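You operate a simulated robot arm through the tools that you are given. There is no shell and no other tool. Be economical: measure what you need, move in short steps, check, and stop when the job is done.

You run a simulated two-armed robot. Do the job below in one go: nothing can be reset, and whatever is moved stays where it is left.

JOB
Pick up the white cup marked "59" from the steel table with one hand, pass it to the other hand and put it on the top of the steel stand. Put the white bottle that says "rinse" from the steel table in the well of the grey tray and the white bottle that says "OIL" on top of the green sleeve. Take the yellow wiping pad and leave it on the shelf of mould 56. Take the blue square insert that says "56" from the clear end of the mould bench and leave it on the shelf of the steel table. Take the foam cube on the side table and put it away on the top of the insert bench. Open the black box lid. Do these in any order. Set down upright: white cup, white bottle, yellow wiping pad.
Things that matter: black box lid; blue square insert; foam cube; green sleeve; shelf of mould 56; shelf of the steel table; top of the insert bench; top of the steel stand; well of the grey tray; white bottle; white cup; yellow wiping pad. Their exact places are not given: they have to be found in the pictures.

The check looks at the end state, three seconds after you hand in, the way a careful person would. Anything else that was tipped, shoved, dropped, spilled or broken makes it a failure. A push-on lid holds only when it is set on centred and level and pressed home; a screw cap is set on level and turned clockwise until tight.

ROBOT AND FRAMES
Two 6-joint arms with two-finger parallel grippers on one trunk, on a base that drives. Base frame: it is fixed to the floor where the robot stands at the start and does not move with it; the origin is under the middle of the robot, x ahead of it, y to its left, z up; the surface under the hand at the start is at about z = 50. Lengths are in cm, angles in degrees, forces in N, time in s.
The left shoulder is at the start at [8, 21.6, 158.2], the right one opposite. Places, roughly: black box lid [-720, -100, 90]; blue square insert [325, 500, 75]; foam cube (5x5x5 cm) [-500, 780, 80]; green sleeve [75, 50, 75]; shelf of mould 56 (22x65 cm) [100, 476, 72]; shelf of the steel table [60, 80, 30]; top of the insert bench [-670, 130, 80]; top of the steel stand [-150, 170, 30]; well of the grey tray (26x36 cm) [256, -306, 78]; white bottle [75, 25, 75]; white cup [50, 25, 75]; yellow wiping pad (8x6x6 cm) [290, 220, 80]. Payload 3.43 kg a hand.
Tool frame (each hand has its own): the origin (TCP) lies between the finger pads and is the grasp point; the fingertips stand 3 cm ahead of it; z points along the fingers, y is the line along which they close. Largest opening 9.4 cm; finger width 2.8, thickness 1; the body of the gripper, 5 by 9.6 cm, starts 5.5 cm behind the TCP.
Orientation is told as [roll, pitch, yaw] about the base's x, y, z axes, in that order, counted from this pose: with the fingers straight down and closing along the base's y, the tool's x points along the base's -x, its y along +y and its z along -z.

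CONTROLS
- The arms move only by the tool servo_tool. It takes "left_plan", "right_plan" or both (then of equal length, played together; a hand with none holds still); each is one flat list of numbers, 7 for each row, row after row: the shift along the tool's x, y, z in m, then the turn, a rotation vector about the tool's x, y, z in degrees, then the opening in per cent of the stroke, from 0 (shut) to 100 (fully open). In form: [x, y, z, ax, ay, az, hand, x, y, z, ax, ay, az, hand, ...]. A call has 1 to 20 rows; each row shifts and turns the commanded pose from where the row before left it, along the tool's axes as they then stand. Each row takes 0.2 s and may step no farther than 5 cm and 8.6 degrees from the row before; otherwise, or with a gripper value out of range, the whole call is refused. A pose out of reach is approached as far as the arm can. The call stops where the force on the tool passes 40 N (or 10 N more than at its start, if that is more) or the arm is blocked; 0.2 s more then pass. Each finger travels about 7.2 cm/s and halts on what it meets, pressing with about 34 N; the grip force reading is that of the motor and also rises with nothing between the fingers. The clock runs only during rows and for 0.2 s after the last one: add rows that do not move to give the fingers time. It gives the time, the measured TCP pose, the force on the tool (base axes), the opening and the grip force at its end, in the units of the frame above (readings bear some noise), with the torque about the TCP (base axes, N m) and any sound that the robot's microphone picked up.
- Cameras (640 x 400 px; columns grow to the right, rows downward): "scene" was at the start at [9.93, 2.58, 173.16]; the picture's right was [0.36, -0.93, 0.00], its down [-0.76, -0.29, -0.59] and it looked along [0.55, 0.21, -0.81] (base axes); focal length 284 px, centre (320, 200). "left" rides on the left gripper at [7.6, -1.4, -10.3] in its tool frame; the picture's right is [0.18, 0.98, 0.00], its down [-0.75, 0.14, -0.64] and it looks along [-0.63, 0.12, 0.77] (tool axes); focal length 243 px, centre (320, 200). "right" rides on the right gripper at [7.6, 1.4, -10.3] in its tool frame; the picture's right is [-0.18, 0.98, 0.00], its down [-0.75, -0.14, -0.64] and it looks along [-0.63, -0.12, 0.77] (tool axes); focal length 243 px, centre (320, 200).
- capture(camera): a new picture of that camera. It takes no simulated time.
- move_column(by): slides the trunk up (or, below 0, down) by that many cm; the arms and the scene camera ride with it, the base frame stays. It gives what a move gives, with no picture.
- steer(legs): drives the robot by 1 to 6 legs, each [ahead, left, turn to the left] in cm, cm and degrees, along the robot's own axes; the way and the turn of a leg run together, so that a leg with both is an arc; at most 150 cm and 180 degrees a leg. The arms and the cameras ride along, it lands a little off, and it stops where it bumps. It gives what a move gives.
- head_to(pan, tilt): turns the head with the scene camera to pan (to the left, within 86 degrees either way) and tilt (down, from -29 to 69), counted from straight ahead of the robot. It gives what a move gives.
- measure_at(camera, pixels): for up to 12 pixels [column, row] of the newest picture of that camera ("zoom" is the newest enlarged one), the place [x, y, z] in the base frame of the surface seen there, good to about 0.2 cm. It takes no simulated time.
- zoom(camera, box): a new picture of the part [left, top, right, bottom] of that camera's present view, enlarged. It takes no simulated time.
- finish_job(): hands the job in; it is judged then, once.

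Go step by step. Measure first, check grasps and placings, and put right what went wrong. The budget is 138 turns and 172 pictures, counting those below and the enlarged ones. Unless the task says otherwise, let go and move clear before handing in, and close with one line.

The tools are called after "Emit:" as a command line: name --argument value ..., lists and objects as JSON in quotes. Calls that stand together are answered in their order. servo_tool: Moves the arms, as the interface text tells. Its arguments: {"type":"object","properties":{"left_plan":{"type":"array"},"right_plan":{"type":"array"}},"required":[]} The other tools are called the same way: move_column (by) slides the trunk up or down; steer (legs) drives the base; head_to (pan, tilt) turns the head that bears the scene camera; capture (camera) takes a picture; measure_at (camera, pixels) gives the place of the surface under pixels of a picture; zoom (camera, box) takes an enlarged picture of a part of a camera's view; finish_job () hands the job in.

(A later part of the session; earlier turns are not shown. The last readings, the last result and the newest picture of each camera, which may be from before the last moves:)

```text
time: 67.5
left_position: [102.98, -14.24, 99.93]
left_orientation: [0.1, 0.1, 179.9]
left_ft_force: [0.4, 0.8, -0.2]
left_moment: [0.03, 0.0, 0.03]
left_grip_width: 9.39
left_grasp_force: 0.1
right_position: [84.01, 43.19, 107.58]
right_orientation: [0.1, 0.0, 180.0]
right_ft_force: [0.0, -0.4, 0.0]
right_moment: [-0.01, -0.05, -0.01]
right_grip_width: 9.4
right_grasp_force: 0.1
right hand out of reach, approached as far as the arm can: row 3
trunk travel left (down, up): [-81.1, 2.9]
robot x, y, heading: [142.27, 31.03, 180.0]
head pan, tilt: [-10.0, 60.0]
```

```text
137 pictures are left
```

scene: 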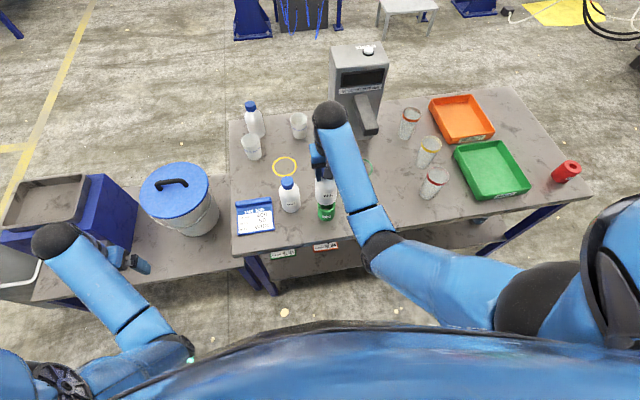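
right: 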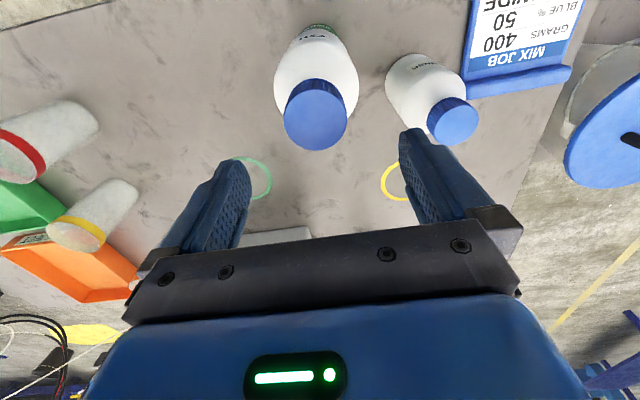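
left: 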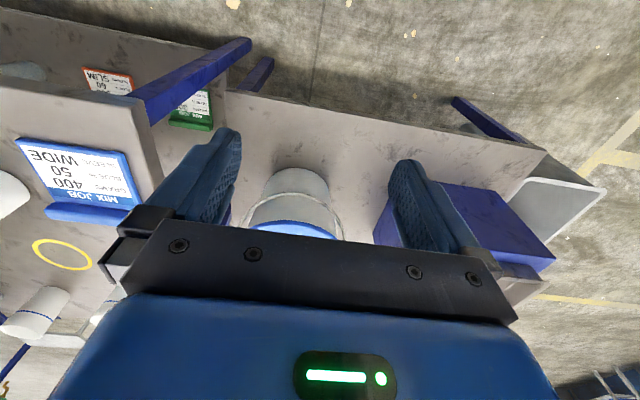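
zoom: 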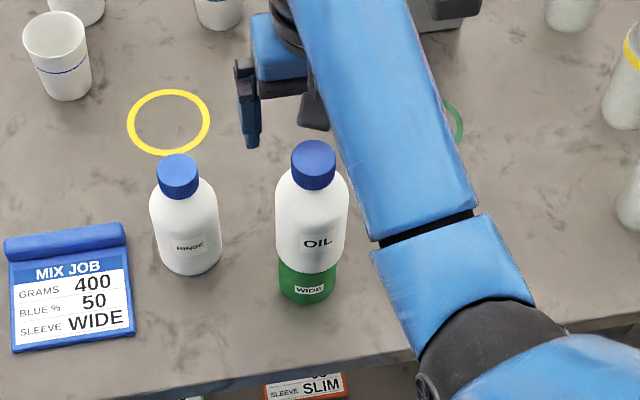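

OIL stands upright on the sleeve. Next I'll move over RINSE at (80.2,30.8) and lower the column a bit.

Emit:
servo_tool --right_plan '[-0.013, 0.041, 0, 0, 0, 0, 100, -0.013, 0.041, 0, 0, 0, 0, 100, -0.008, 0.042, 0, 0, 0, 0, 100, 0, 0, 0, 0, 0, 0, 100]'

Emit:
move_column --by -6

Emit:
capture --camera "right"

```text
time: 68.5
left_position: [103.08, -14.3, 99.97]
left_orientation: [0.0, 0.0, 180.0]
left_ft_force: [-0.2, 0.2, 0.1]
left_moment: [0.02, -0.02, 0.0]
left_grip_width: 9.41
left_grasp_force: 0.1
right_position: [80.77, 30.72, 107.45]
right_orientation: [0.1, -0.1, 180.0]
right_ft_force: [0.3, 0.3, 0.0]
right_moment: [0.01, 0.0, -0.03]
right_grip_width: 9.42
right_grasp_force: 0.1
trunk travel left (down, up): [-81.1, 2.9]
robot x, y, heading: [141.86, 30.89, 180.0]
head pan, tilt: [-10.0, 60.0]
```

```text
time: 69.5
left_position: [103.02, -14.46, 93.92]
left_orientation: [0.0, 0.0, 179.9]
left_ft_force: [0.1, 1.1, 0.6]
left_moment: [-0.02, 0.01, 0.01]
left_grip_width: 9.43
left_grasp_force: 0.1
right_position: [80.82, 30.61, 101.37]
right_orientation: [0.1, -0.1, 180.0]
right_ft_force: [-0.2, -0.6, -0.1]
right_moment: [-0.04, -0.03, 0.02]
right_grip_width: 9.39
right_grasp_force: 0.1
trunk travel left (down, up): [-75.1, 8.9]
robot x, y, heading: [142.12, 30.86, 179.8]
head pan, tilt: [-10.0, 60.0]
```

```text
136 pictures are left
```

right: 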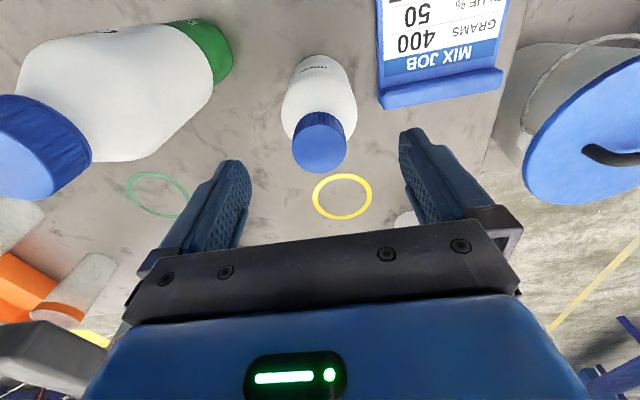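

RINSE is centred between the fingers at (318,140). I'll descend and grip the cap.

Emit:
servo_tool --right_plan '[-0.004, 0, 0.035, 0, 0, 0, 100, 0, 0, 0.032, 0, 0, 0, 100, 0, 0, 0, 0, 0, 0, 100, 0, 0, 0, 0, 0, 0, 0, 0, 0, 0, 0, 0, 0, 0, 0, 0, 0, 0, 0, 0, 0, 0, 0, 0, 0, 0, 0, 0, 0, 0, -0.03, 0, 0, 0, 0, 0, 0, -0.04, 0, 0, 0, 0, 0, 0, -0.02, 0, 0, 0, 0]'

Emit:
capture --camera "right"

```text
time: 71.7
left_position: [102.98, -14.45, 93.99]
left_orientation: [0.0, 0.0, 179.9]
left_ft_force: [0.1, 0.3, 0.2]
left_moment: [0.0, 0.01, 0.01]
left_grip_width: 9.42
left_grasp_force: 0.1
right_position: [80.38, 30.66, 103.69]
right_orientation: [0.1, 0.0, 179.9]
right_ft_force: [0.1, 0.0, -4.3]
right_moment: [-0.02, -0.02, -0.03]
right_grip_width: 4.19
right_grasp_force: 33.6
trunk travel left (down, up): [-75.1, 8.9]
robot x, y, heading: [141.97, 31.15, 180.0]
head pan, tilt: [-10.0, 60.0]
```

```text
135 pictures are left
```

right: 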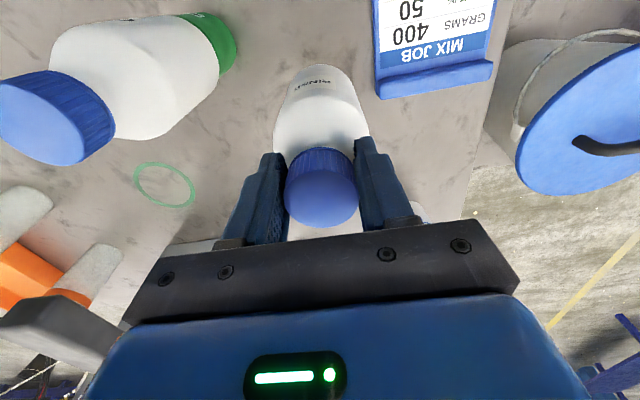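

RINSE is held. I'll back out and drive to the tray bench, stopping short to look.

Emit:
steer --legs '[[-40, 0, 0], [0, 0, 90], [150, 0, 0], [65, 0, 0], [0, 78, 0]]'

Emit:
head_to --pan 0 --tilt 35

Emit:
capture --camera "scene"

```text
time: 92.0
left_position: [298.04, -225.93, 93.93]
left_orientation: [0.1, 0.1, -91.8]
left_ft_force: [-0.3, 0.1, -0.5]
left_moment: [-0.03, -0.02, 0.01]
left_grip_width: 9.4
left_grasp_force: 0.1
right_position: [252.51, -247.12, 103.68]
right_orientation: [0.1, 0.0, -91.9]
right_ft_force: [0.3, 0.4, -4.2]
right_moment: [0.03, 0.01, 0.01]
right_grip_width: 4.2
right_grasp_force: 33.8
trunk travel left (down, up): [-75.1, 8.9]
robot x, y, heading: [253.99, -185.32, -91.7]
head pan, tilt: [-10.0, 60.0]
```

```text
time: 92.9
left_position: [298.17, -225.83, 93.97]
left_orientation: [0.0, 0.1, -91.7]
left_ft_force: [0.1, -0.8, 0.8]
left_moment: [-0.02, 0.0, -0.01]
left_grip_width: 9.4
left_grasp_force: 0.1
right_position: [252.55, -247.13, 103.51]
right_orientation: [0.0, 0.0, -91.8]
right_ft_force: [0.0, 0.9, -4.2]
right_moment: [0.02, -0.01, 0.0]
right_grip_width: 4.17
right_grasp_force: 34.1
trunk travel left (down, up): [-75.1, 8.9]
robot x, y, heading: [253.89, -185.39, -91.8]
head pan, tilt: [0.0, 35.0]
```

```text
134 pictures are left
```

scene: 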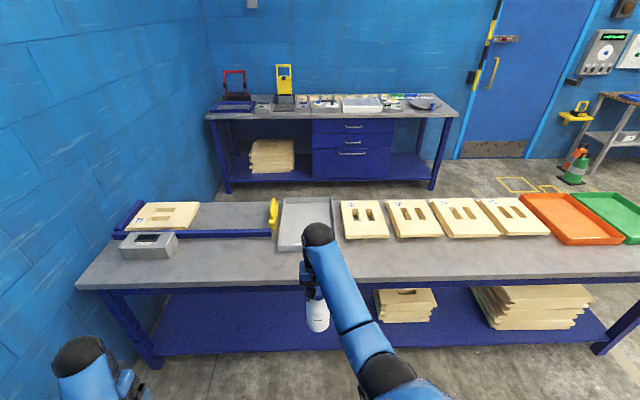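

The grey tray is at scene (305,220). I'll measure its corners and the bench edge.

Emit:
measure_at --camera "scene" --pixels '[[284, 199], [331, 198], [281, 250], [290, 240], [310, 215], [345, 262], [345, 272], [140, 285], [560, 270], [274, 215], [365, 202], [350, 238]]'

Emit:
capture --camera "right"

```text
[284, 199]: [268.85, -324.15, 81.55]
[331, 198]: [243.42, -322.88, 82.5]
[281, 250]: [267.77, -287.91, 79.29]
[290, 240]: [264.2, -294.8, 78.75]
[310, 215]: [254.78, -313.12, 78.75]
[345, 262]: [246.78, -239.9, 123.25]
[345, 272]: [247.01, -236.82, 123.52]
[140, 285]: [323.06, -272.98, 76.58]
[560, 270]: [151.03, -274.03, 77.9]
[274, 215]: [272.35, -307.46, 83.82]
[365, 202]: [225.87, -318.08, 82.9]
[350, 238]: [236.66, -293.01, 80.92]
```

```text
133 pictures are left
```

right: 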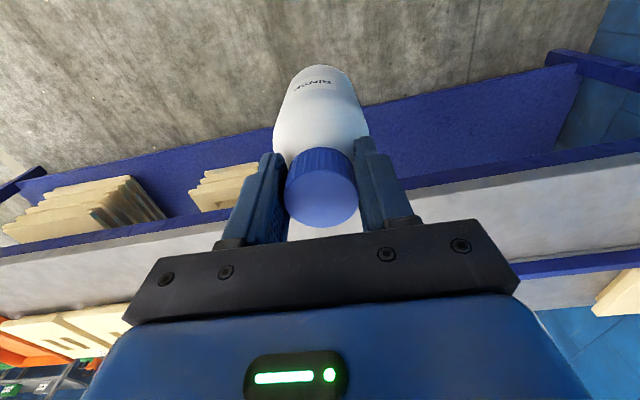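

The tray well spans x 243–269 and y −324 to −288, floor z 78.75. I'll drive in so the bottle comes over it.

Emit:
steer --legs '[[28, 1, 1.7], [27, 1, 0]]'

Emit:
capture --camera "right"

Emit:
capture --camera "scene"

```text
time: 96.3
left_position: [301.56, -279.01, 94.02]
left_orientation: [0.1, -0.1, -89.5]
left_ft_force: [0.7, 0.4, 0.5]
left_moment: [0.0, 0.01, -0.03]
left_grip_width: 9.4
left_grasp_force: 0.1
right_position: [256.63, -302.12, 103.81]
right_orientation: [0.2, -0.1, -89.6]
right_ft_force: [-0.6, 0.5, -4.8]
right_moment: [0.0, 0.01, 0.03]
right_grip_width: 4.17
right_grasp_force: 34.2
trunk travel left (down, up): [-75.1, 8.9]
robot x, y, heading: [255.84, -240.63, -89.8]
head pan, tilt: [0.0, 35.0]
```

```text
132 pictures are left
```

right: 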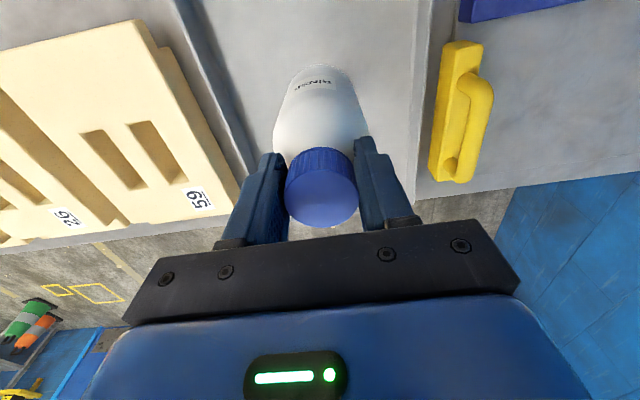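

```text
131 pictures are left
```

scene: 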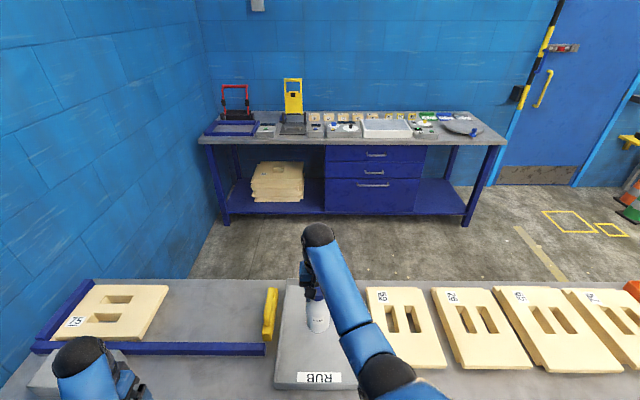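

The bottle is over the well. I'll lower it about 10 cm.

Emit:
servo_tool --right_plan '[0, 0, 0.03, 0, 0, 0, 0, 0, 0, 0.03, 0, 0, 0, 0, 0, 0, 0.025, 0, 0, 0, 0, 0, 0, 0.01, 0, 0, 0, 0, 0, 0, 0.004, 0, 0, 0, 0, 0, 0, 0.003, 0, 0, 0, 0, 0, 0, 0, 0, 0, 0, 0]'

```text
time: 97.9
left_position: [301.44, -279.07, 94.12]
left_orientation: [0.0, -0.1, -89.6]
left_ft_force: [0.1, -0.9, 0.8]
left_moment: [-0.01, 0.0, 0.04]
left_grip_width: 9.4
left_grasp_force: 0.1
right_position: [256.65, -302.67, 94.07]
right_orientation: [0.2, -1.0, -89.8]
right_ft_force: [-3.1, 7.3, 18.2]
right_moment: [0.61, 0.79, -0.16]
right_grip_width: 4.18
right_grasp_force: 33.9
trunk travel left (down, up): [-75.1, 8.9]
robot x, y, heading: [255.52, -240.27, -89.6]
head pan, tilt: [0.0, 35.0]
stopped in row 7 (right hand): the force on the tool passed its limit at 43 N (the readings are from after the stop); the commanded pose is now the measured one
```

It's in contact with the tray floor. I'll ease up, release and rise.

Emit:
servo_tool --right_plan '[0, 0, -0.002, 0, 0, 0, 0, 0, 0, 0, 0, 0, 0, 0, 0, 0, 0, 0, 0, 0, 30, 0, 0, 0, 0, 0, 0, 100, 0, 0, 0, 0, 0, 0, 100, 0, 0, 0, 0, 0, 0, 100, 0, 0, -0.03, 0, 0, 0, 100, 0, 0, -0.04, 0, 0, 0, 100, 0, 0, -0.03, 0, 0, 0, 100]'

Emit:
capture --camera "right"

```text
time: 99.9
left_position: [301.4, -279.33, 93.87]
left_orientation: [0.0, 0.0, -89.6]
left_ft_force: [0.1, -0.2, -0.5]
left_moment: [-0.01, 0.02, 0.01]
left_grip_width: 9.41
left_grasp_force: 0.2
right_position: [256.77, -302.6, 104.25]
right_orientation: [0.2, -0.8, -89.7]
right_ft_force: [-0.1, 0.0, -0.9]
right_moment: [-0.02, 0.01, 0.0]
right_grip_width: 9.4
right_grasp_force: 0.0
trunk travel left (down, up): [-75.1, 8.9]
robot x, y, heading: [255.5, -240.44, -89.5]
head pan, tilt: [0.0, 35.0]
```

```text
130 pictures are left
```

right: 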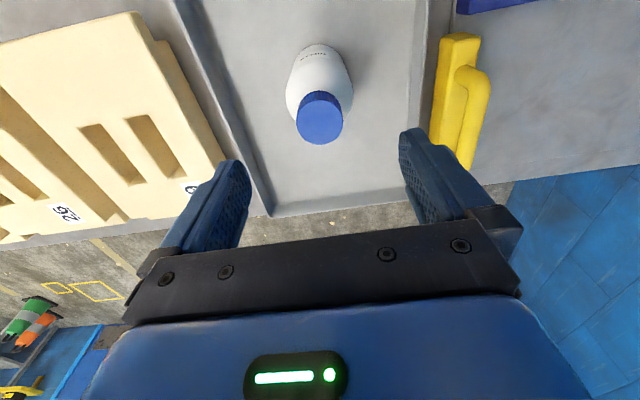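

RINSE stands upright in the well. Next I'll drive to the mould bench area for the yellow pad.

Emit:
steer --legs '[[-60, 0, 0], [0, -75, 0], [0, 0, 180], [150, 0, 0], [150, 0, 0], [85, 0, 0]]'

Emit:
steer --legs '[[0, 0, -90]]'

Emit:
capture --camera "scene"

```text
time: 132.4
left_position: [135.6, 242.41, 94.04]
left_orientation: [0.0, 0.0, 90.7]
left_ft_force: [-0.3, -0.5, 0.6]
left_moment: [0.03, -0.01, -0.03]
left_grip_width: 9.38
left_grasp_force: 0.0
right_position: [180.22, 266.0, 104.17]
right_orientation: [0.1, -0.8, 90.7]
right_ft_force: [-0.8, 0.6, -0.8]
right_moment: [0.0, 0.0, 0.02]
right_grip_width: 9.38
right_grasp_force: 0.1
trunk travel left (down, up): [-75.1, 8.9]
robot x, y, heading: [182.07, 204.37, 90.8]
head pan, tilt: [0.0, 35.0]
```

```text
time: 136.6
left_position: [218.89, 251.05, 93.89]
left_orientation: [0.1, -0.1, 2.0]
left_ft_force: [0.3, 0.8, -1.1]
left_moment: [0.02, -0.02, 0.01]
left_grip_width: 9.39
left_grasp_force: 0.1
right_position: [243.56, 207.26, 104.1]
right_orientation: [0.2, -0.8, 2.1]
right_ft_force: [-0.9, -0.1, 0.3]
right_moment: [0.04, 0.02, 0.01]
right_grip_width: 9.42
right_grasp_force: 0.2
trunk travel left (down, up): [-75.1, 8.9]
robot x, y, heading: [181.78, 204.23, 1.8]
head pan, tilt: [0.0, 35.0]
```

```text
129 pictures are left
```

scene: 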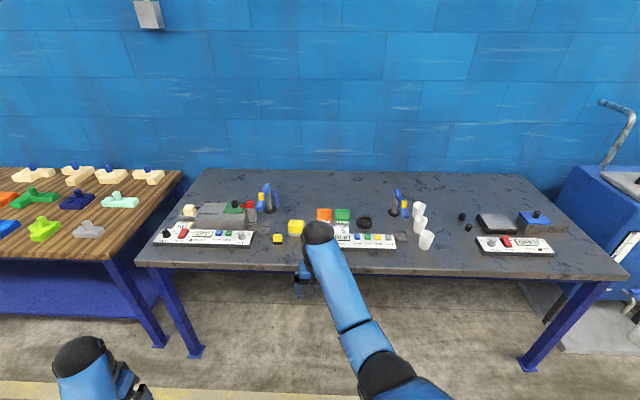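

Emit:
zoom --camera "scene" --box '[150, 170, 330, 280]'

Emit:
zoom --camera "scene" --box '[270, 170, 450, 280]'

Emit:
measure_at --camera "scene" --pixels '[[278, 239], [295, 227], [324, 215], [343, 215], [260, 265], [400, 265], [160, 190], [208, 234], [380, 240], [266, 205]]'

```text
3.56 times, centred on (240, 225) of scene
```

zoom: 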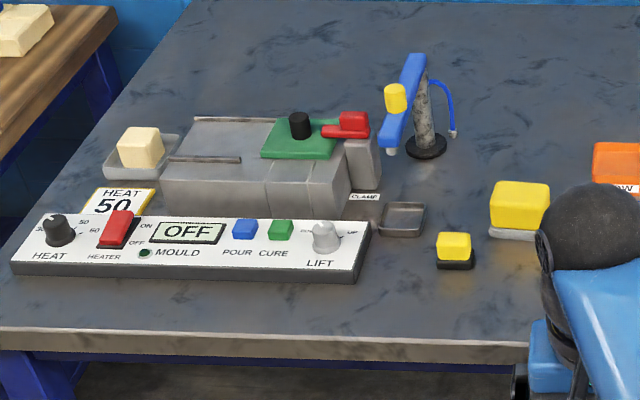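

```text
3.56 times, centred on (360, 225) of scene
```

zoom: 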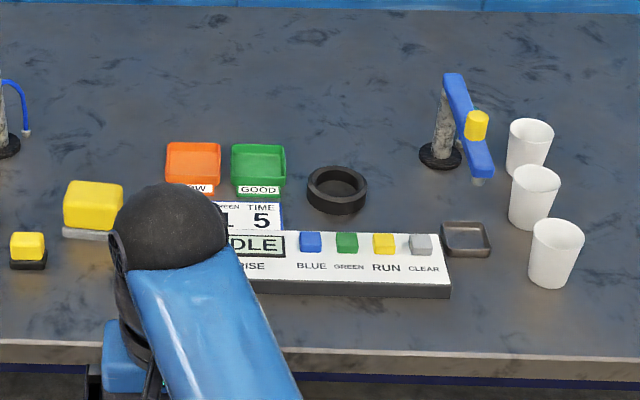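

```text
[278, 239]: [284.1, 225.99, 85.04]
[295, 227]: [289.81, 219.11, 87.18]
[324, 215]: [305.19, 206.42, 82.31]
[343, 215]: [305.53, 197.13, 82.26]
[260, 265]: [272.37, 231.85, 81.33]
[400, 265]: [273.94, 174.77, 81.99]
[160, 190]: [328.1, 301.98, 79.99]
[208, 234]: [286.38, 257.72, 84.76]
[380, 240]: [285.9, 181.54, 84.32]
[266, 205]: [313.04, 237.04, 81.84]
```

The larger yellow block at (290,219), top 87, looks like the pad; the smaller one at (284,226) is something else. I'll drive up and view it from the right hand.

Emit:
steer --legs '[[44, 12, -1.9]]'

Emit:
capture --camera "right"

Emit:
head_to --pan 5 --tilt 50

Emit:
capture --camera "scene"

```text
time: 139.4
left_position: [264.96, 262.26, 93.91]
left_orientation: [0.1, -0.1, -0.1]
left_ft_force: [-0.9, 0.1, -0.3]
left_moment: [-0.02, -0.01, -0.01]
left_grip_width: 9.39
left_grasp_force: 0.1
right_position: [287.95, 217.11, 104.33]
right_orientation: [0.2, -0.9, -0.3]
right_ft_force: [0.2, 0.6, 0.3]
right_moment: [0.02, -0.01, -0.01]
right_grip_width: 9.39
right_grasp_force: 0.0
trunk travel left (down, up): [-75.1, 8.9]
robot x, y, heading: [226.19, 216.44, -0.2]
head pan, tilt: [0.0, 35.0]
```

```text
126 pictures are left
```

right: 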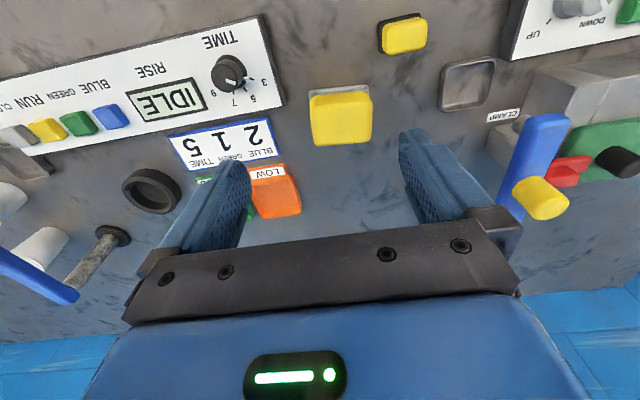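

```text
time: 140.2
left_position: [265.35, 262.31, 93.98]
left_orientation: [0.0, 0.0, -0.1]
left_ft_force: [-0.1, 0.7, 0.3]
left_moment: [0.02, 0.0, -0.01]
left_grip_width: 9.38
left_grasp_force: 0.1
right_position: [288.06, 217.29, 104.1]
right_orientation: [0.2, -0.7, -0.3]
right_ft_force: [-0.1, -0.5, 0.6]
right_moment: [0.02, 0.04, 0.02]
right_grip_width: 9.39
right_grasp_force: 0.1
trunk travel left (down, up): [-75.1, 8.9]
robot x, y, heading: [225.99, 217.12, -0.2]
head pan, tilt: [5.0, 50.0]
```

```text
125 pictures are left
```

scene: 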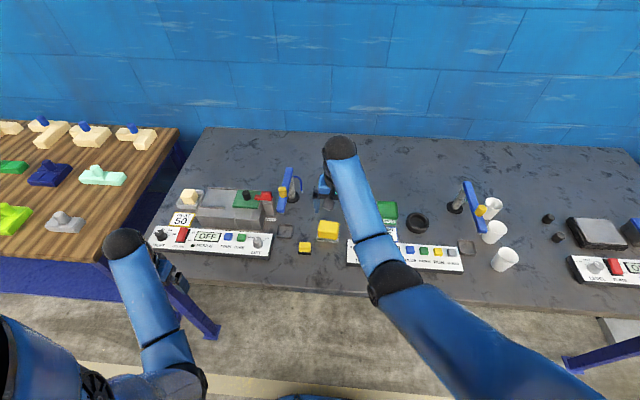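

Emit:
zoom --camera "right" --box '[290, 60, 400, 160]'

Emit:
zoom --camera "scene" --box '[280, 190, 380, 270]'

Emit:
measure_at --camera "right" --pixels '[[312, 98], [369, 93], [317, 145], [371, 142], [340, 90], [342, 120], [385, 30], [405, 35], [400, 20], [540, 200], [270, 190]]'

Emit:
measure_at --camera "scene" --pixels '[[320, 222], [339, 223], [329, 228], [329, 240], [305, 250], [305, 255], [300, 246], [282, 190], [290, 175]]'

```text
4.00 times, centred on (345, 110) of right
```

zoom: 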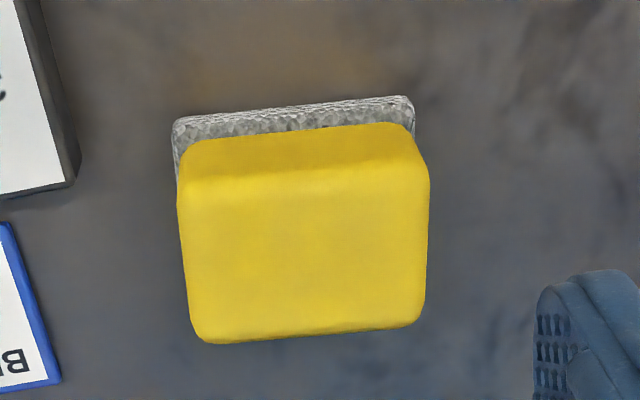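

```text
5.00 times, centred on (330, 230) of scene
```

zoom: 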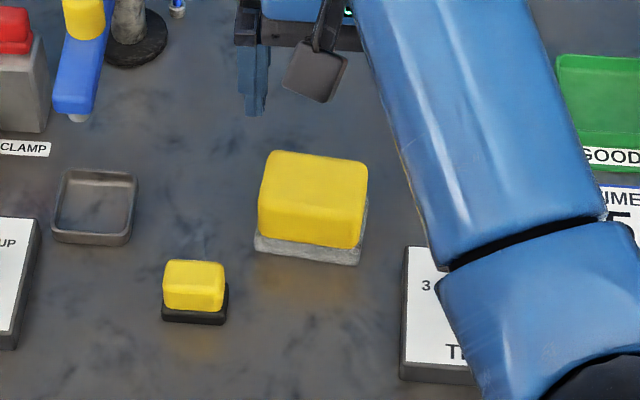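

```text
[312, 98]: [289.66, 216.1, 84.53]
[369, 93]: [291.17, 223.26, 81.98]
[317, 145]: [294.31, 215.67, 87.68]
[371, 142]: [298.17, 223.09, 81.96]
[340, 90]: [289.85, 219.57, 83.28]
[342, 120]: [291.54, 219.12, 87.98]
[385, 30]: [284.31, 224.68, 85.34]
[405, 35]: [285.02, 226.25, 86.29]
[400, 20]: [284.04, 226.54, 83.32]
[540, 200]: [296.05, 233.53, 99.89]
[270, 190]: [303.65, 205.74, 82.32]
```

```text
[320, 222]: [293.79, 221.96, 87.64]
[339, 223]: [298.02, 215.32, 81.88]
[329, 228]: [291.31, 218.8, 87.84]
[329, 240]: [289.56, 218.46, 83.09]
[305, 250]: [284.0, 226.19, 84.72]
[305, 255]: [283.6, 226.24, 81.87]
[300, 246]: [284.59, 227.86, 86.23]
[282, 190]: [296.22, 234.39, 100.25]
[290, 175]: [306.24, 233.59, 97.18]
```

The pad lies at x≈289.3–295, y≈215–223, z 82–88, turned about 4°. I'll drive 8 cm closer, raise the left hand and align the right hand above the pad.

Emit:
steer --legs '[[7, 0, 0]]'

Emit:
servo_tool --left_plan '[0, 0, -0.03, 0, 0, 0, 100, 0, 0, -0.04, 0, 0, 0, 100, 0, 0, -0.03, 0, 0, 0, 100]' --right_plan '[0.01, 0.006, 0.01, 0, 0.7, -4, 100, 0.01, 0.006, 0.01, 0, 0, 0, 100, 0.01, 0.006, 0.01, 0, 0, 0, 100]'

Emit:
capture --camera "right"

```text
time: 141.2
left_position: [270.99, 262.19, 94.24]
left_orientation: [0.0, -0.5, -0.1]
left_ft_force: [-1.2, -0.5, 0.8]
left_moment: [0.02, -0.05, 0.01]
left_grip_width: 9.38
left_grasp_force: 0.0
right_position: [293.97, 217.41, 104.76]
right_orientation: [0.3, -1.3, -0.2]
right_ft_force: [-0.1, 0.1, 0.8]
right_moment: [-0.04, -0.06, -0.03]
right_grip_width: 9.39
right_grasp_force: 0.1
trunk travel left (down, up): [-75.1, 8.9]
robot x, y, heading: [232.61, 216.57, -0.3]
head pan, tilt: [5.0, 50.0]
```

```text
time: 142.0
left_position: [273.18, 263.66, 96.75]
left_orientation: [0.1, -0.1, -0.1]
left_ft_force: [0.0, 0.4, 0.1]
left_moment: [-0.01, 0.01, 0.03]
left_grip_width: 9.4
left_grasp_force: 0.0
left hand out of reach, approached as far as the arm can: row 1, 2, 3
right_position: [291.72, 218.88, 101.21]
right_orientation: [0.3, -0.1, 3.8]
right_ft_force: [0.5, -0.3, 1.2]
right_moment: [0.0, 0.0, -0.04]
right_grip_width: 9.38
right_grasp_force: 0.1
trunk travel left (down, up): [-75.1, 8.9]
robot x, y, heading: [232.74, 216.82, -0.1]
head pan, tilt: [5.0, 50.0]
```

```text
122 pictures are left
```

right: 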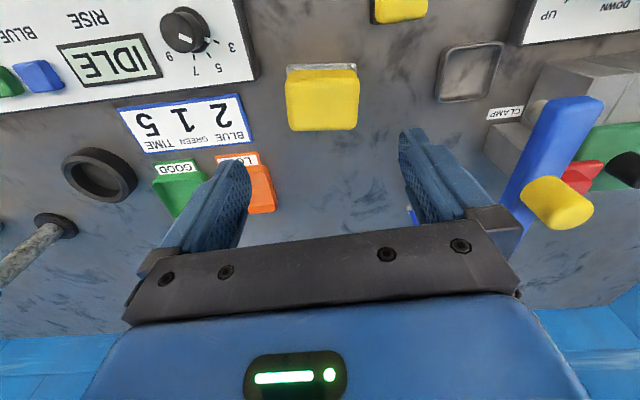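

The hand is aligned roughly. I'll measure the pad edges again from here.

Emit:
zoom --camera "right" --box '[260, 40, 400, 150]'

Emit:
measure_at --camera "right" --pixels '[[290, 82], [356, 80], [291, 128], [355, 127], [288, 100], [358, 100], [322, 128], [322, 84], [322, 72], [290, 68], [355, 66]]'

```text
3.64 times, centred on (330, 95) of right
```

zoom: 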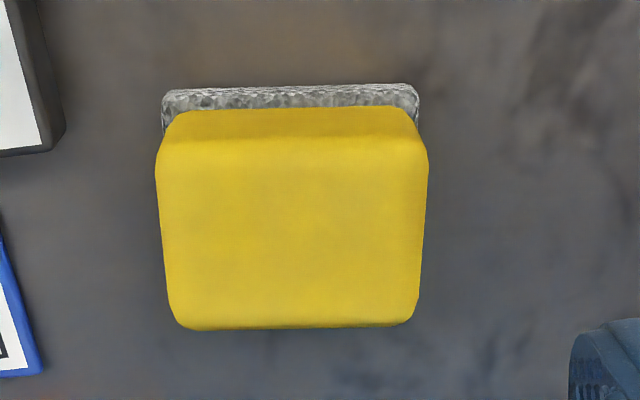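

```text
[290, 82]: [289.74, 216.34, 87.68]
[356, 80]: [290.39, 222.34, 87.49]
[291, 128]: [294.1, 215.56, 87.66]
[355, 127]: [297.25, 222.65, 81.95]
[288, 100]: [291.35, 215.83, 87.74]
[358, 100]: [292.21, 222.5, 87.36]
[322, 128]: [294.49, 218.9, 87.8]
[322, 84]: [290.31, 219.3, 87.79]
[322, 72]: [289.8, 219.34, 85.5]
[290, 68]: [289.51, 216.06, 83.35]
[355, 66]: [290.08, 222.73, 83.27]
```

The pad's near face slopes the other way, so its yaw is about −5.5°. I'll turn the hand by −9.5° and lower with column and arm.

Emit:
servo_tool --right_plan '[-0.004, 0.003, 0, 0, 0, 5, 100, -0.003, 0.001, 0, 0, 0, 4.5, 100, 0, 0, 0, 0, 0, 0, 100]'

Emit:
move_column --by -5

Emit:
capture --camera "right"

```text
time: 142.8
left_position: [273.2, 263.52, 96.85]
left_orientation: [0.2, -0.1, -0.1]
left_ft_force: [0.2, 0.0, -1.2]
left_moment: [-0.01, 0.04, 0.03]
left_grip_width: 9.41
left_grasp_force: 0.0
right_position: [292.56, 219.46, 101.21]
right_orientation: [0.2, 0.0, -5.7]
right_ft_force: [-0.1, 0.4, -0.3]
right_moment: [0.0, 0.02, -0.04]
right_grip_width: 9.37
right_grasp_force: 0.0
trunk travel left (down, up): [-75.1, 8.9]
robot x, y, heading: [233.02, 216.98, -0.0]
head pan, tilt: [5.0, 50.0]
```

```text
time: 143.7
left_position: [273.19, 263.62, 91.87]
left_orientation: [0.1, -0.1, -0.1]
left_ft_force: [-0.5, -0.3, -0.6]
left_moment: [0.01, -0.04, 0.02]
left_grip_width: 9.4
left_grasp_force: 0.1
right_position: [292.51, 219.36, 96.25]
right_orientation: [0.2, -0.1, -5.8]
right_ft_force: [-0.6, -0.2, 0.4]
right_moment: [0.0, 0.01, -0.02]
right_grip_width: 9.4
right_grasp_force: 0.0
trunk travel left (down, up): [-70.1, 13.9]
robot x, y, heading: [232.76, 216.46, -0.3]
head pan, tilt: [5.0, 50.0]
```

```text
120 pictures are left
```

right: 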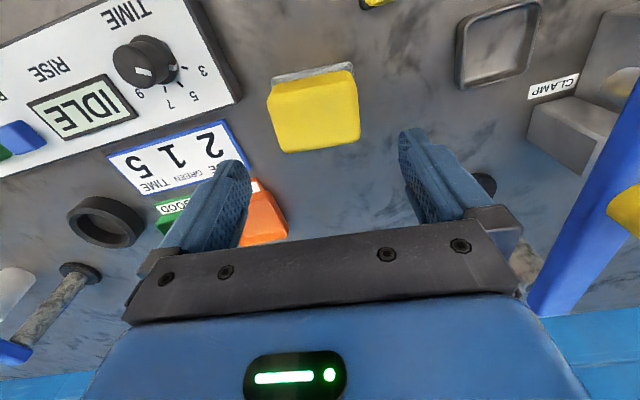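

The pad is 0.4 cm off centre. I'll correct that and descend to z=86.

Emit:
servo_tool --right_plan '[0, -0.004, 0.02, 0, 0, 0, 100, 0, 0, 0.03, 0, 0, 0, 100, 0, 0, 0, 0, 0, 0, 100]'

Emit:
capture --camera "right"

```text
time: 144.5
left_position: [273.15, 263.61, 91.9]
left_orientation: [0.1, -0.1, -0.1]
left_ft_force: [-0.4, -0.3, -0.3]
left_moment: [0.02, -0.01, 0.0]
left_grip_width: 9.41
left_grasp_force: 0.0
right_position: [292.59, 218.79, 91.15]
right_orientation: [0.3, -0.2, -5.5]
right_ft_force: [-0.3, -0.2, 0.5]
right_moment: [-0.03, 0.0, 0.0]
right_grip_width: 9.39
right_grasp_force: 0.1
trunk travel left (down, up): [-70.1, 13.9]
robot x, y, heading: [232.85, 216.66, -0.1]
head pan, tilt: [5.0, 50.0]
```

```text
119 pictures are left
```

right: 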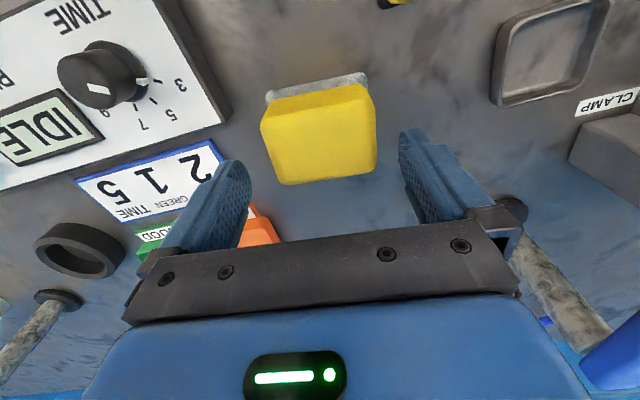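

It's centred in y and about 0.8 cm off in x. I'll correct, descend and grip.

Emit:
servo_tool --right_plan '[0.008, 0, 0.02, 0, 0, 0, 100, 0, 0, 0.02, 0, 0, 0, 100, 0, 0, 0.01, 0, 0, 0, 100, 0, 0, 0, 0, 0, 0, 100, 0, 0, 0, 0, 0, 0, 0, 0, 0, 0, 0, 0, 0, 0, 0, 0, 0, 0, 0, 0, 0, 0, 0, 0, 0, 0, 0, 0]'

Emit:
capture --camera "right"

```text
time: 146.3
left_position: [273.12, 263.56, 91.85]
left_orientation: [0.0, 0.0, -0.1]
left_ft_force: [0.8, -0.1, 0.1]
left_moment: [-0.01, -0.02, 0.0]
left_grip_width: 9.41
left_grasp_force: 0.1
right_position: [291.72, 219.07, 86.27]
right_orientation: [0.2, 0.0, -5.6]
right_ft_force: [-1.5, 0.0, 0.1]
right_moment: [-0.01, 0.0, -0.02]
right_grip_width: 7.46
right_grasp_force: 33.9
trunk travel left (down, up): [-70.1, 13.9]
robot x, y, heading: [232.75, 216.86, -0.2]
head pan, tilt: [5.0, 50.0]
```

```text
118 pictures are left
```

right: 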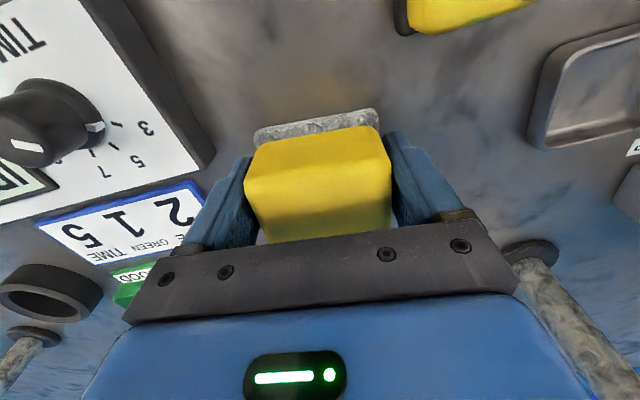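

The pad is held at 7.46 cm. I'll lift, back out and drive along the aisle toward the insert bench.

Emit:
move_column --by 12

Emit:
steer --legs '[[-40, 0, 0], [0, 140, 0], [0, 140, 0]]'

Emit:
head_to --pan 0 --tilt 35

Emit:
capture --camera "scene"

Emit:
capture --camera "right"

```text
time: 147.8
left_position: [273.15, 263.6, 103.73]
left_orientation: [0.2, -0.1, -0.1]
left_ft_force: [-0.9, 0.6, -0.2]
left_moment: [0.01, 0.01, -0.01]
left_grip_width: 9.38
left_grasp_force: 0.0
right_position: [291.68, 218.97, 98.29]
right_orientation: [0.1, 0.0, -5.8]
right_ft_force: [-0.8, 0.3, -1.1]
right_moment: [-0.02, -0.01, -0.01]
right_grip_width: 7.51
right_grasp_force: 34.2
trunk travel left (down, up): [-82.1, 1.9]
robot x, y, heading: [232.42, 216.61, -0.1]
head pan, tilt: [5.0, 50.0]
```

```text
time: 163.3
left_position: [229.11, 540.76, 103.93]
left_orientation: [0.1, 0.0, 0.4]
left_ft_force: [-0.1, -0.2, 0.4]
left_moment: [0.01, -0.02, 0.02]
left_grip_width: 9.42
left_grasp_force: 0.0
right_position: [248.09, 496.53, 98.35]
right_orientation: [0.2, 0.0, -5.2]
right_ft_force: [0.2, 0.5, -0.5]
right_moment: [0.01, 0.02, 0.01]
right_grip_width: 7.49
right_grasp_force: 34.3
trunk travel left (down, up): [-82.1, 1.9]
robot x, y, heading: [188.91, 493.7, 0.4]
head pan, tilt: [5.0, 50.0]
```

```text
time: 164.0
left_position: [229.09, 540.86, 103.79]
left_orientation: [0.1, -0.1, 0.5]
left_ft_force: [0.1, 0.5, -0.7]
left_moment: [-0.03, 0.0, 0.0]
left_grip_width: 9.42
left_grasp_force: 0.1
right_position: [248.05, 496.59, 98.29]
right_orientation: [0.2, 0.1, -5.2]
right_ft_force: [-0.4, 0.4, -0.7]
right_moment: [0.03, 0.0, -0.01]
right_grip_width: 7.49
right_grasp_force: 34.0
trunk travel left (down, up): [-82.1, 1.9]
robot x, y, heading: [189.29, 493.46, 0.5]
head pan, tilt: [0.0, 35.0]
```

```text
117 pictures are left
```

scene: 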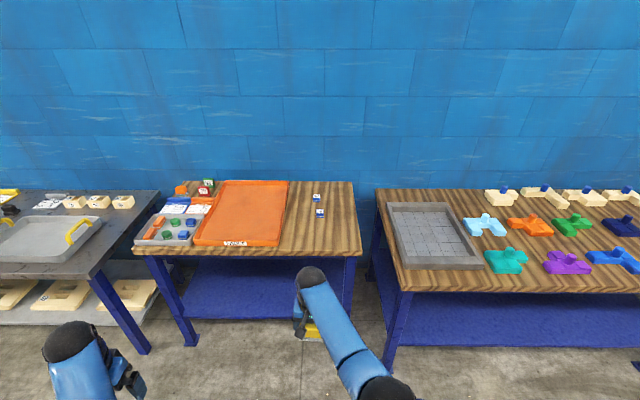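

```text
116 pictures are left
```

right: 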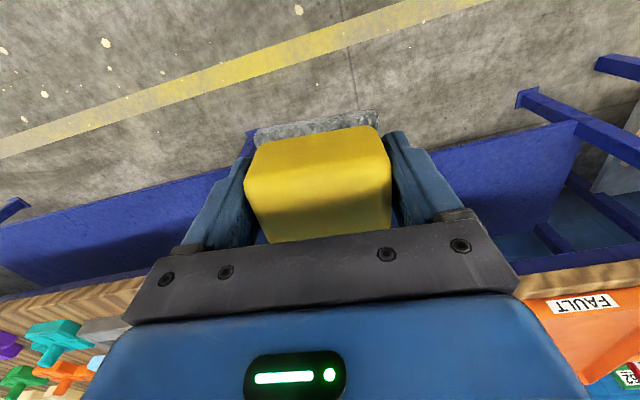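

Emit:
zoom --camera "scene" --box '[130, 170, 360, 260]'

Emit:
zoom --camera "scene" --box '[290, 180, 350, 230]'

Emit:
measure_at --camera "scene" --pixels '[[316, 197], [320, 212], [340, 215], [300, 250], [285, 230], [360, 250], [145, 250]]'

```text
2.78 times, centred on (245, 215) of scene
```

zoom: 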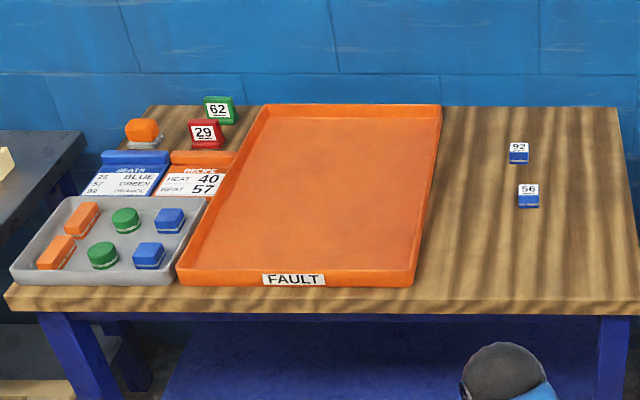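

```text
8.00 times, centred on (320, 205) of scene
```

zoom: 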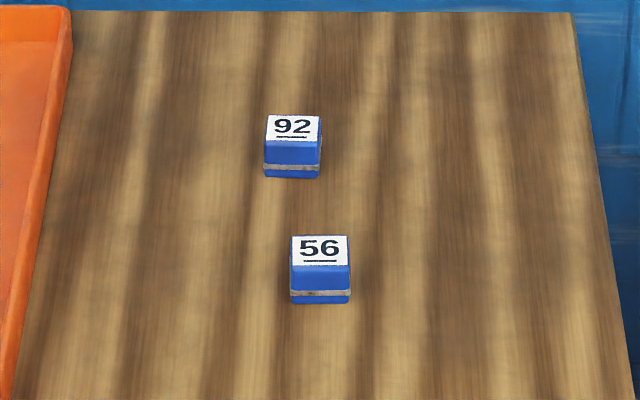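

```text
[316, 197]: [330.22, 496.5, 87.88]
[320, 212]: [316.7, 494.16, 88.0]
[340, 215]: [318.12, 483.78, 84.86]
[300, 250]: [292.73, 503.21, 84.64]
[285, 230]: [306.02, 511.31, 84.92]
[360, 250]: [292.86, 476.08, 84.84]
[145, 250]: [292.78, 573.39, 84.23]
```

Insert 56 is at (316.7,494), top z 88, on the bench at z 84.9. I'll lower the column, then raise the right hand with the pad and bring the left hand forward.

Emit:
move_column --by -12

Emit:
servo_tool --left_plan '[-0.022, -0.039, -0.01, 0, 0, 0, 100, -0.022, -0.039, -0.01, 0, 0, 0, 100, -0.022, -0.039, -0.01, 0, 0, 0, 100, -0.022, -0.039, -0.01, 0, 0, 0, 100, -0.022, -0.039, -0.01, 0, 0, 0, 100, -0.022, -0.039, -0.01, 0, 0, 0, 100, -0.022, -0.039, -0.01, 0, 0, 0, 100, -0.02, 0, -0.01, 0, 0, 0, 100]' --right_plan '[0, 0, -0.017, 0, 0, 0, 0, 0, 0, -0.017, 0, 0, 0, 0, 0, 0, -0.017, 0, 0, 0, 0, 0, 0, -0.017, 0, 0, 0, 0, 0, 0, -0.017, 0, 0, 0, 0, 0, 0, -0.017, 0, 0, 0, 0, 0, 0, -0.017, 0, 0, 0, 0, 0, 0, -0.01, 0, 0, 0, 0]'

```text
time: 165.5
left_position: [229.04, 540.78, 91.83]
left_orientation: [0.1, -0.1, 0.4]
left_ft_force: [0.6, 0.3, 1.0]
left_moment: [0.05, 0.03, -0.02]
left_grip_width: 9.41
left_grasp_force: 0.1
right_position: [248.06, 496.59, 86.35]
right_orientation: [0.2, -0.1, -5.2]
right_ft_force: [-0.6, -0.3, -0.2]
right_moment: [0.02, 0.0, 0.0]
right_grip_width: 7.5
right_grasp_force: 33.8
trunk travel left (down, up): [-70.1, 13.9]
robot x, y, heading: [188.93, 493.73, 0.2]
head pan, tilt: [0.0, 35.0]
```

```text
time: 167.3
left_position: [248.05, 513.99, 95.69]
left_orientation: [0.1, 0.0, 0.4]
left_ft_force: [-0.2, 0.5, -0.2]
left_moment: [-0.05, -0.02, 0.01]
left_grip_width: 9.39
left_grasp_force: 0.0
left hand out of reach, approached as far as the arm can: row 1, 2, 3, 4, 5, 6
right_position: [248.15, 496.54, 99.32]
right_orientation: [0.2, 0.0, -5.3]
right_ft_force: [0.1, 0.3, -1.0]
right_moment: [-0.03, 0.03, -0.01]
right_grip_width: 7.49
right_grasp_force: 34.0
trunk travel left (down, up): [-70.1, 13.9]
robot x, y, heading: [188.95, 493.81, 0.3]
head pan, tilt: [0.0, 35.0]
```

Both hands are ready. I'll drive in so the left hand comes over the insert.

Emit:
steer --legs '[[10, -20, -0.3], [57, 0, 0]]'

Emit:
capture --camera "left"

```text
time: 171.9
left_position: [313.15, 493.19, 95.58]
left_orientation: [0.0, 0.1, -0.9]
left_ft_force: [-0.5, -0.2, -0.7]
left_moment: [-0.03, 0.05, -0.01]
left_grip_width: 9.39
left_grasp_force: 0.0
right_position: [312.89, 475.59, 99.14]
right_orientation: [0.1, 0.1, -6.5]
right_ft_force: [0.0, -0.2, -1.3]
right_moment: [0.0, -0.01, 0.01]
right_grip_width: 7.46
right_grasp_force: 34.1
trunk travel left (down, up): [-70.1, 13.9]
robot x, y, heading: [253.76, 474.41, -0.9]
head pan, tilt: [0.0, 35.0]
stopped in leg 2: the robot was blocked; the commanded pose is now the measured one
```

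```text
113 pictures are left
```

left: 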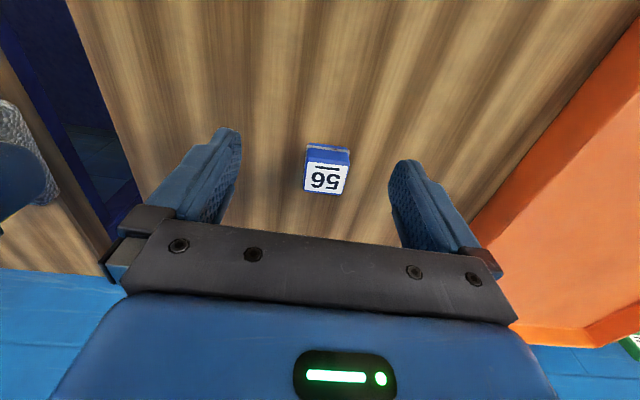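

The robot stopped against the bench, but the hand is nearly over the insert at left (326,175). I'll measure it.

Emit:
measure_at --camera "left" --pixels '[[308, 165], [347, 166], [307, 188], [344, 191], [326, 178], [307, 150], [347, 153], [280, 220]]'

```text
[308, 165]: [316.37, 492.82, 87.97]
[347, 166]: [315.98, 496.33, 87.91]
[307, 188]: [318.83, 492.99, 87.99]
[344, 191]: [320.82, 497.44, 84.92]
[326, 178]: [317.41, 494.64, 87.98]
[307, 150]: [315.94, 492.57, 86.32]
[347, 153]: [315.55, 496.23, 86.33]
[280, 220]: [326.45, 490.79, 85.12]
```

The insert centre is (317.5,494.6) with yaw about +6°. I'll align, descend and grip.

Emit:
servo_tool --left_plan '[-0.022, 0.007, 0, 0, 0, -4, 100, -0.021, 0.007, 0, 0, 0, -3, 100, 0, 0, 0.03, 0, 0, 0, 100, 0, 0, 0.03, 0, 0, 0, 100, 0, 0, 0.013, 0, 0, 0, 100, 0, 0, 0, 0, 0, 0, 100]'

Emit:
capture --camera "left"

```text
time: 173.3
left_position: [317.08, 494.7, 88.67]
left_orientation: [0.1, -0.1, 6.1]
left_ft_force: [0.1, 0.2, 0.4]
left_moment: [0.02, -0.04, 0.01]
left_grip_width: 9.4
left_grasp_force: 0.0
right_position: [312.52, 475.62, 99.31]
right_orientation: [0.1, 0.0, -6.6]
right_ft_force: [-0.7, -0.2, -0.3]
right_moment: [0.01, 0.01, 0.04]
right_grip_width: 7.47
right_grasp_force: 33.8
trunk travel left (down, up): [-70.1, 13.9]
robot x, y, heading: [253.77, 474.16, -1.1]
head pan, tilt: [0.0, 35.0]
```

```text
112 pictures are left
```

left: 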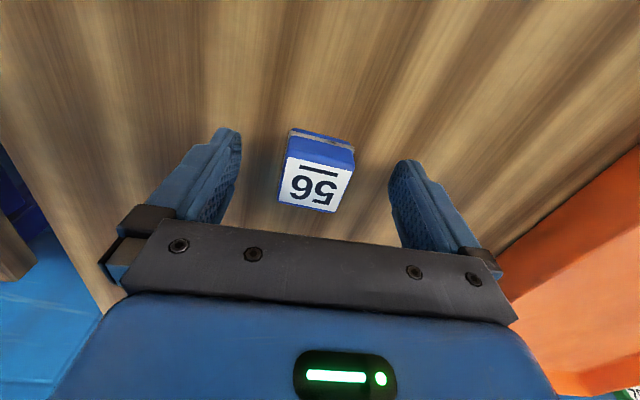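

The fingers straddle the insert and the edge slopes suggest turning back about 5°. I'll do that, lower 0.4 cm and close.

Emit:
servo_tool --left_plan '[0, 0, 0.004, 0, 0, 5.5, 100, 0, 0, 0, 0, 0, 0, 100, 0, 0, 0, 0, 0, 0, 0, 0, 0, 0, 0, 0, 0, 0, 0, 0, 0, 0, 0, 0, 0, 0, 0, 0, 0, 0, 0, 0, 0, 0, 0, 0, 0, 0, 0, 0, 0, -0.04, 0, 0, 0, 0, 0, 0, -0.03, 0, 0, 0, 0]'

Emit:
capture --camera "left"

```text
time: 175.3
left_position: [317.36, 494.78, 95.24]
left_orientation: [0.1, 0.0, 0.7]
left_ft_force: [0.2, 0.9, -0.5]
left_moment: [0.02, 0.0, 0.01]
left_grip_width: 4.11
left_grasp_force: 34.3
right_position: [312.62, 475.56, 99.33]
right_orientation: [0.2, -0.1, -6.5]
right_ft_force: [0.5, 0.1, -1.1]
right_moment: [0.01, 0.0, -0.01]
right_grip_width: 7.5
right_grasp_force: 34.2
trunk travel left (down, up): [-70.1, 13.9]
robot x, y, heading: [253.37, 473.99, -0.7]
head pan, tilt: [0.0, 35.0]
```

```text
111 pictures are left
```

left: 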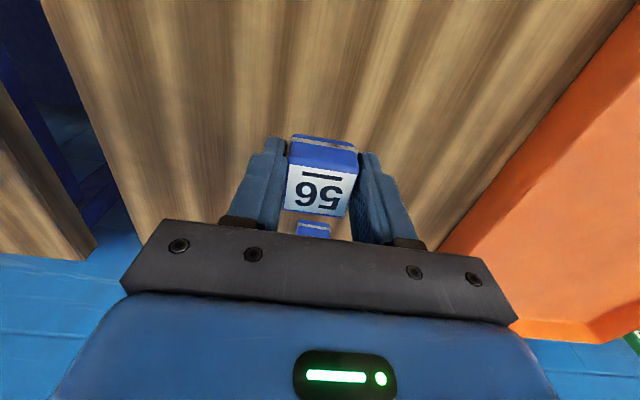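

Insert 56 is held. I'll back to mid-aisle, turn around and look at the moulds.

Emit:
steer --legs '[[-55, 0, 0], [0, 0, 180]]'

Emit:
capture --camera "scene"

```text
time: 186.1
left_position: [136.81, 447.44, 95.14]
left_orientation: [0.1, -0.1, -172.9]
left_ft_force: [0.0, 0.2, -0.4]
left_moment: [-0.03, -0.01, 0.0]
left_grip_width: 3.7
left_grasp_force: 33.9
right_position: [139.36, 467.01, 99.29]
right_orientation: [0.1, 0.0, 180.0]
right_ft_force: [0.5, -0.1, -1.5]
right_moment: [0.0, -0.01, 0.02]
right_grip_width: 7.49
right_grasp_force: 33.9
trunk travel left (down, up): [-70.1, 13.9]
robot x, y, heading: [198.13, 474.77, -174.6]
head pan, tilt: [0.0, 35.0]
```

```text
110 pictures are left
```

scene: 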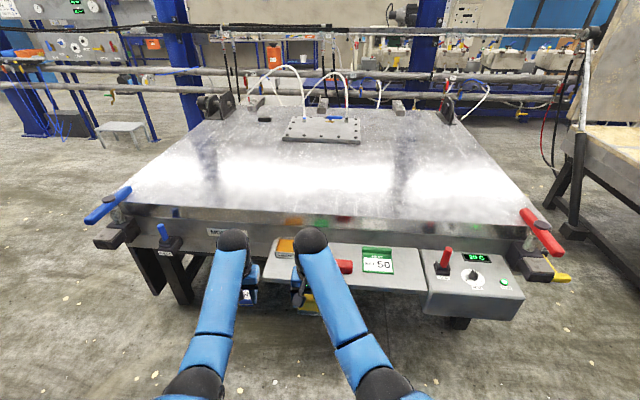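

A mould with a front shelf is in view at (330,268). I'll read its number and measure the shelf, and check the left grip.

Emit:
zoom --camera "scene" --box '[190, 200, 430, 320]'

Emit:
capture --camera "left"

Emit:
measure_at --camera "scene" --pixels '[[285, 246], [345, 267], [377, 265], [355, 255], [400, 255], [405, 285], [345, 282], [270, 262], [277, 242], [412, 285], [210, 232], [420, 252]]'

```text
2.67 times, centred on (310, 260) of scene
```

zoom: 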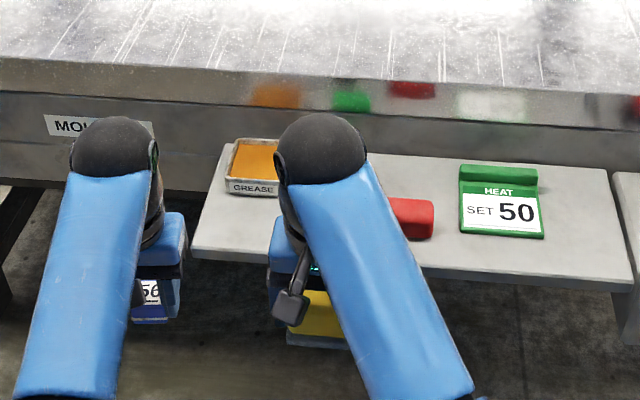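

```text
108 pictures are left
```

left: 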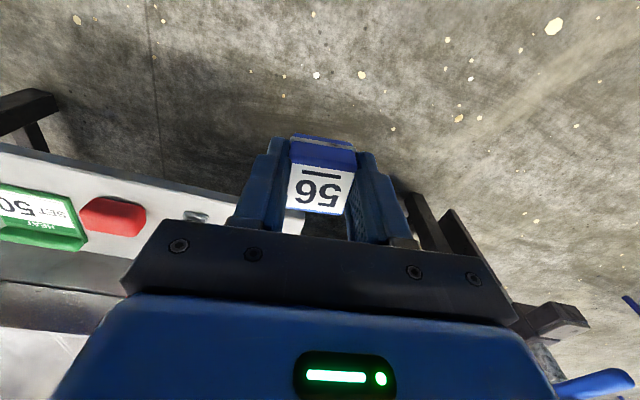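

```text
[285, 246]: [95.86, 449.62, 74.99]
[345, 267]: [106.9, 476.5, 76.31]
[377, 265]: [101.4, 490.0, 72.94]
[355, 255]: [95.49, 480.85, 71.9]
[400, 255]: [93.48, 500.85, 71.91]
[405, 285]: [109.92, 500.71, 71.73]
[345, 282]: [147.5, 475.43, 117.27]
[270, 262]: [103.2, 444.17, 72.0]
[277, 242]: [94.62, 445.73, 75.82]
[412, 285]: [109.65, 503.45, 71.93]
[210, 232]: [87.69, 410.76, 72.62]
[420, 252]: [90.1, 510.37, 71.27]
```

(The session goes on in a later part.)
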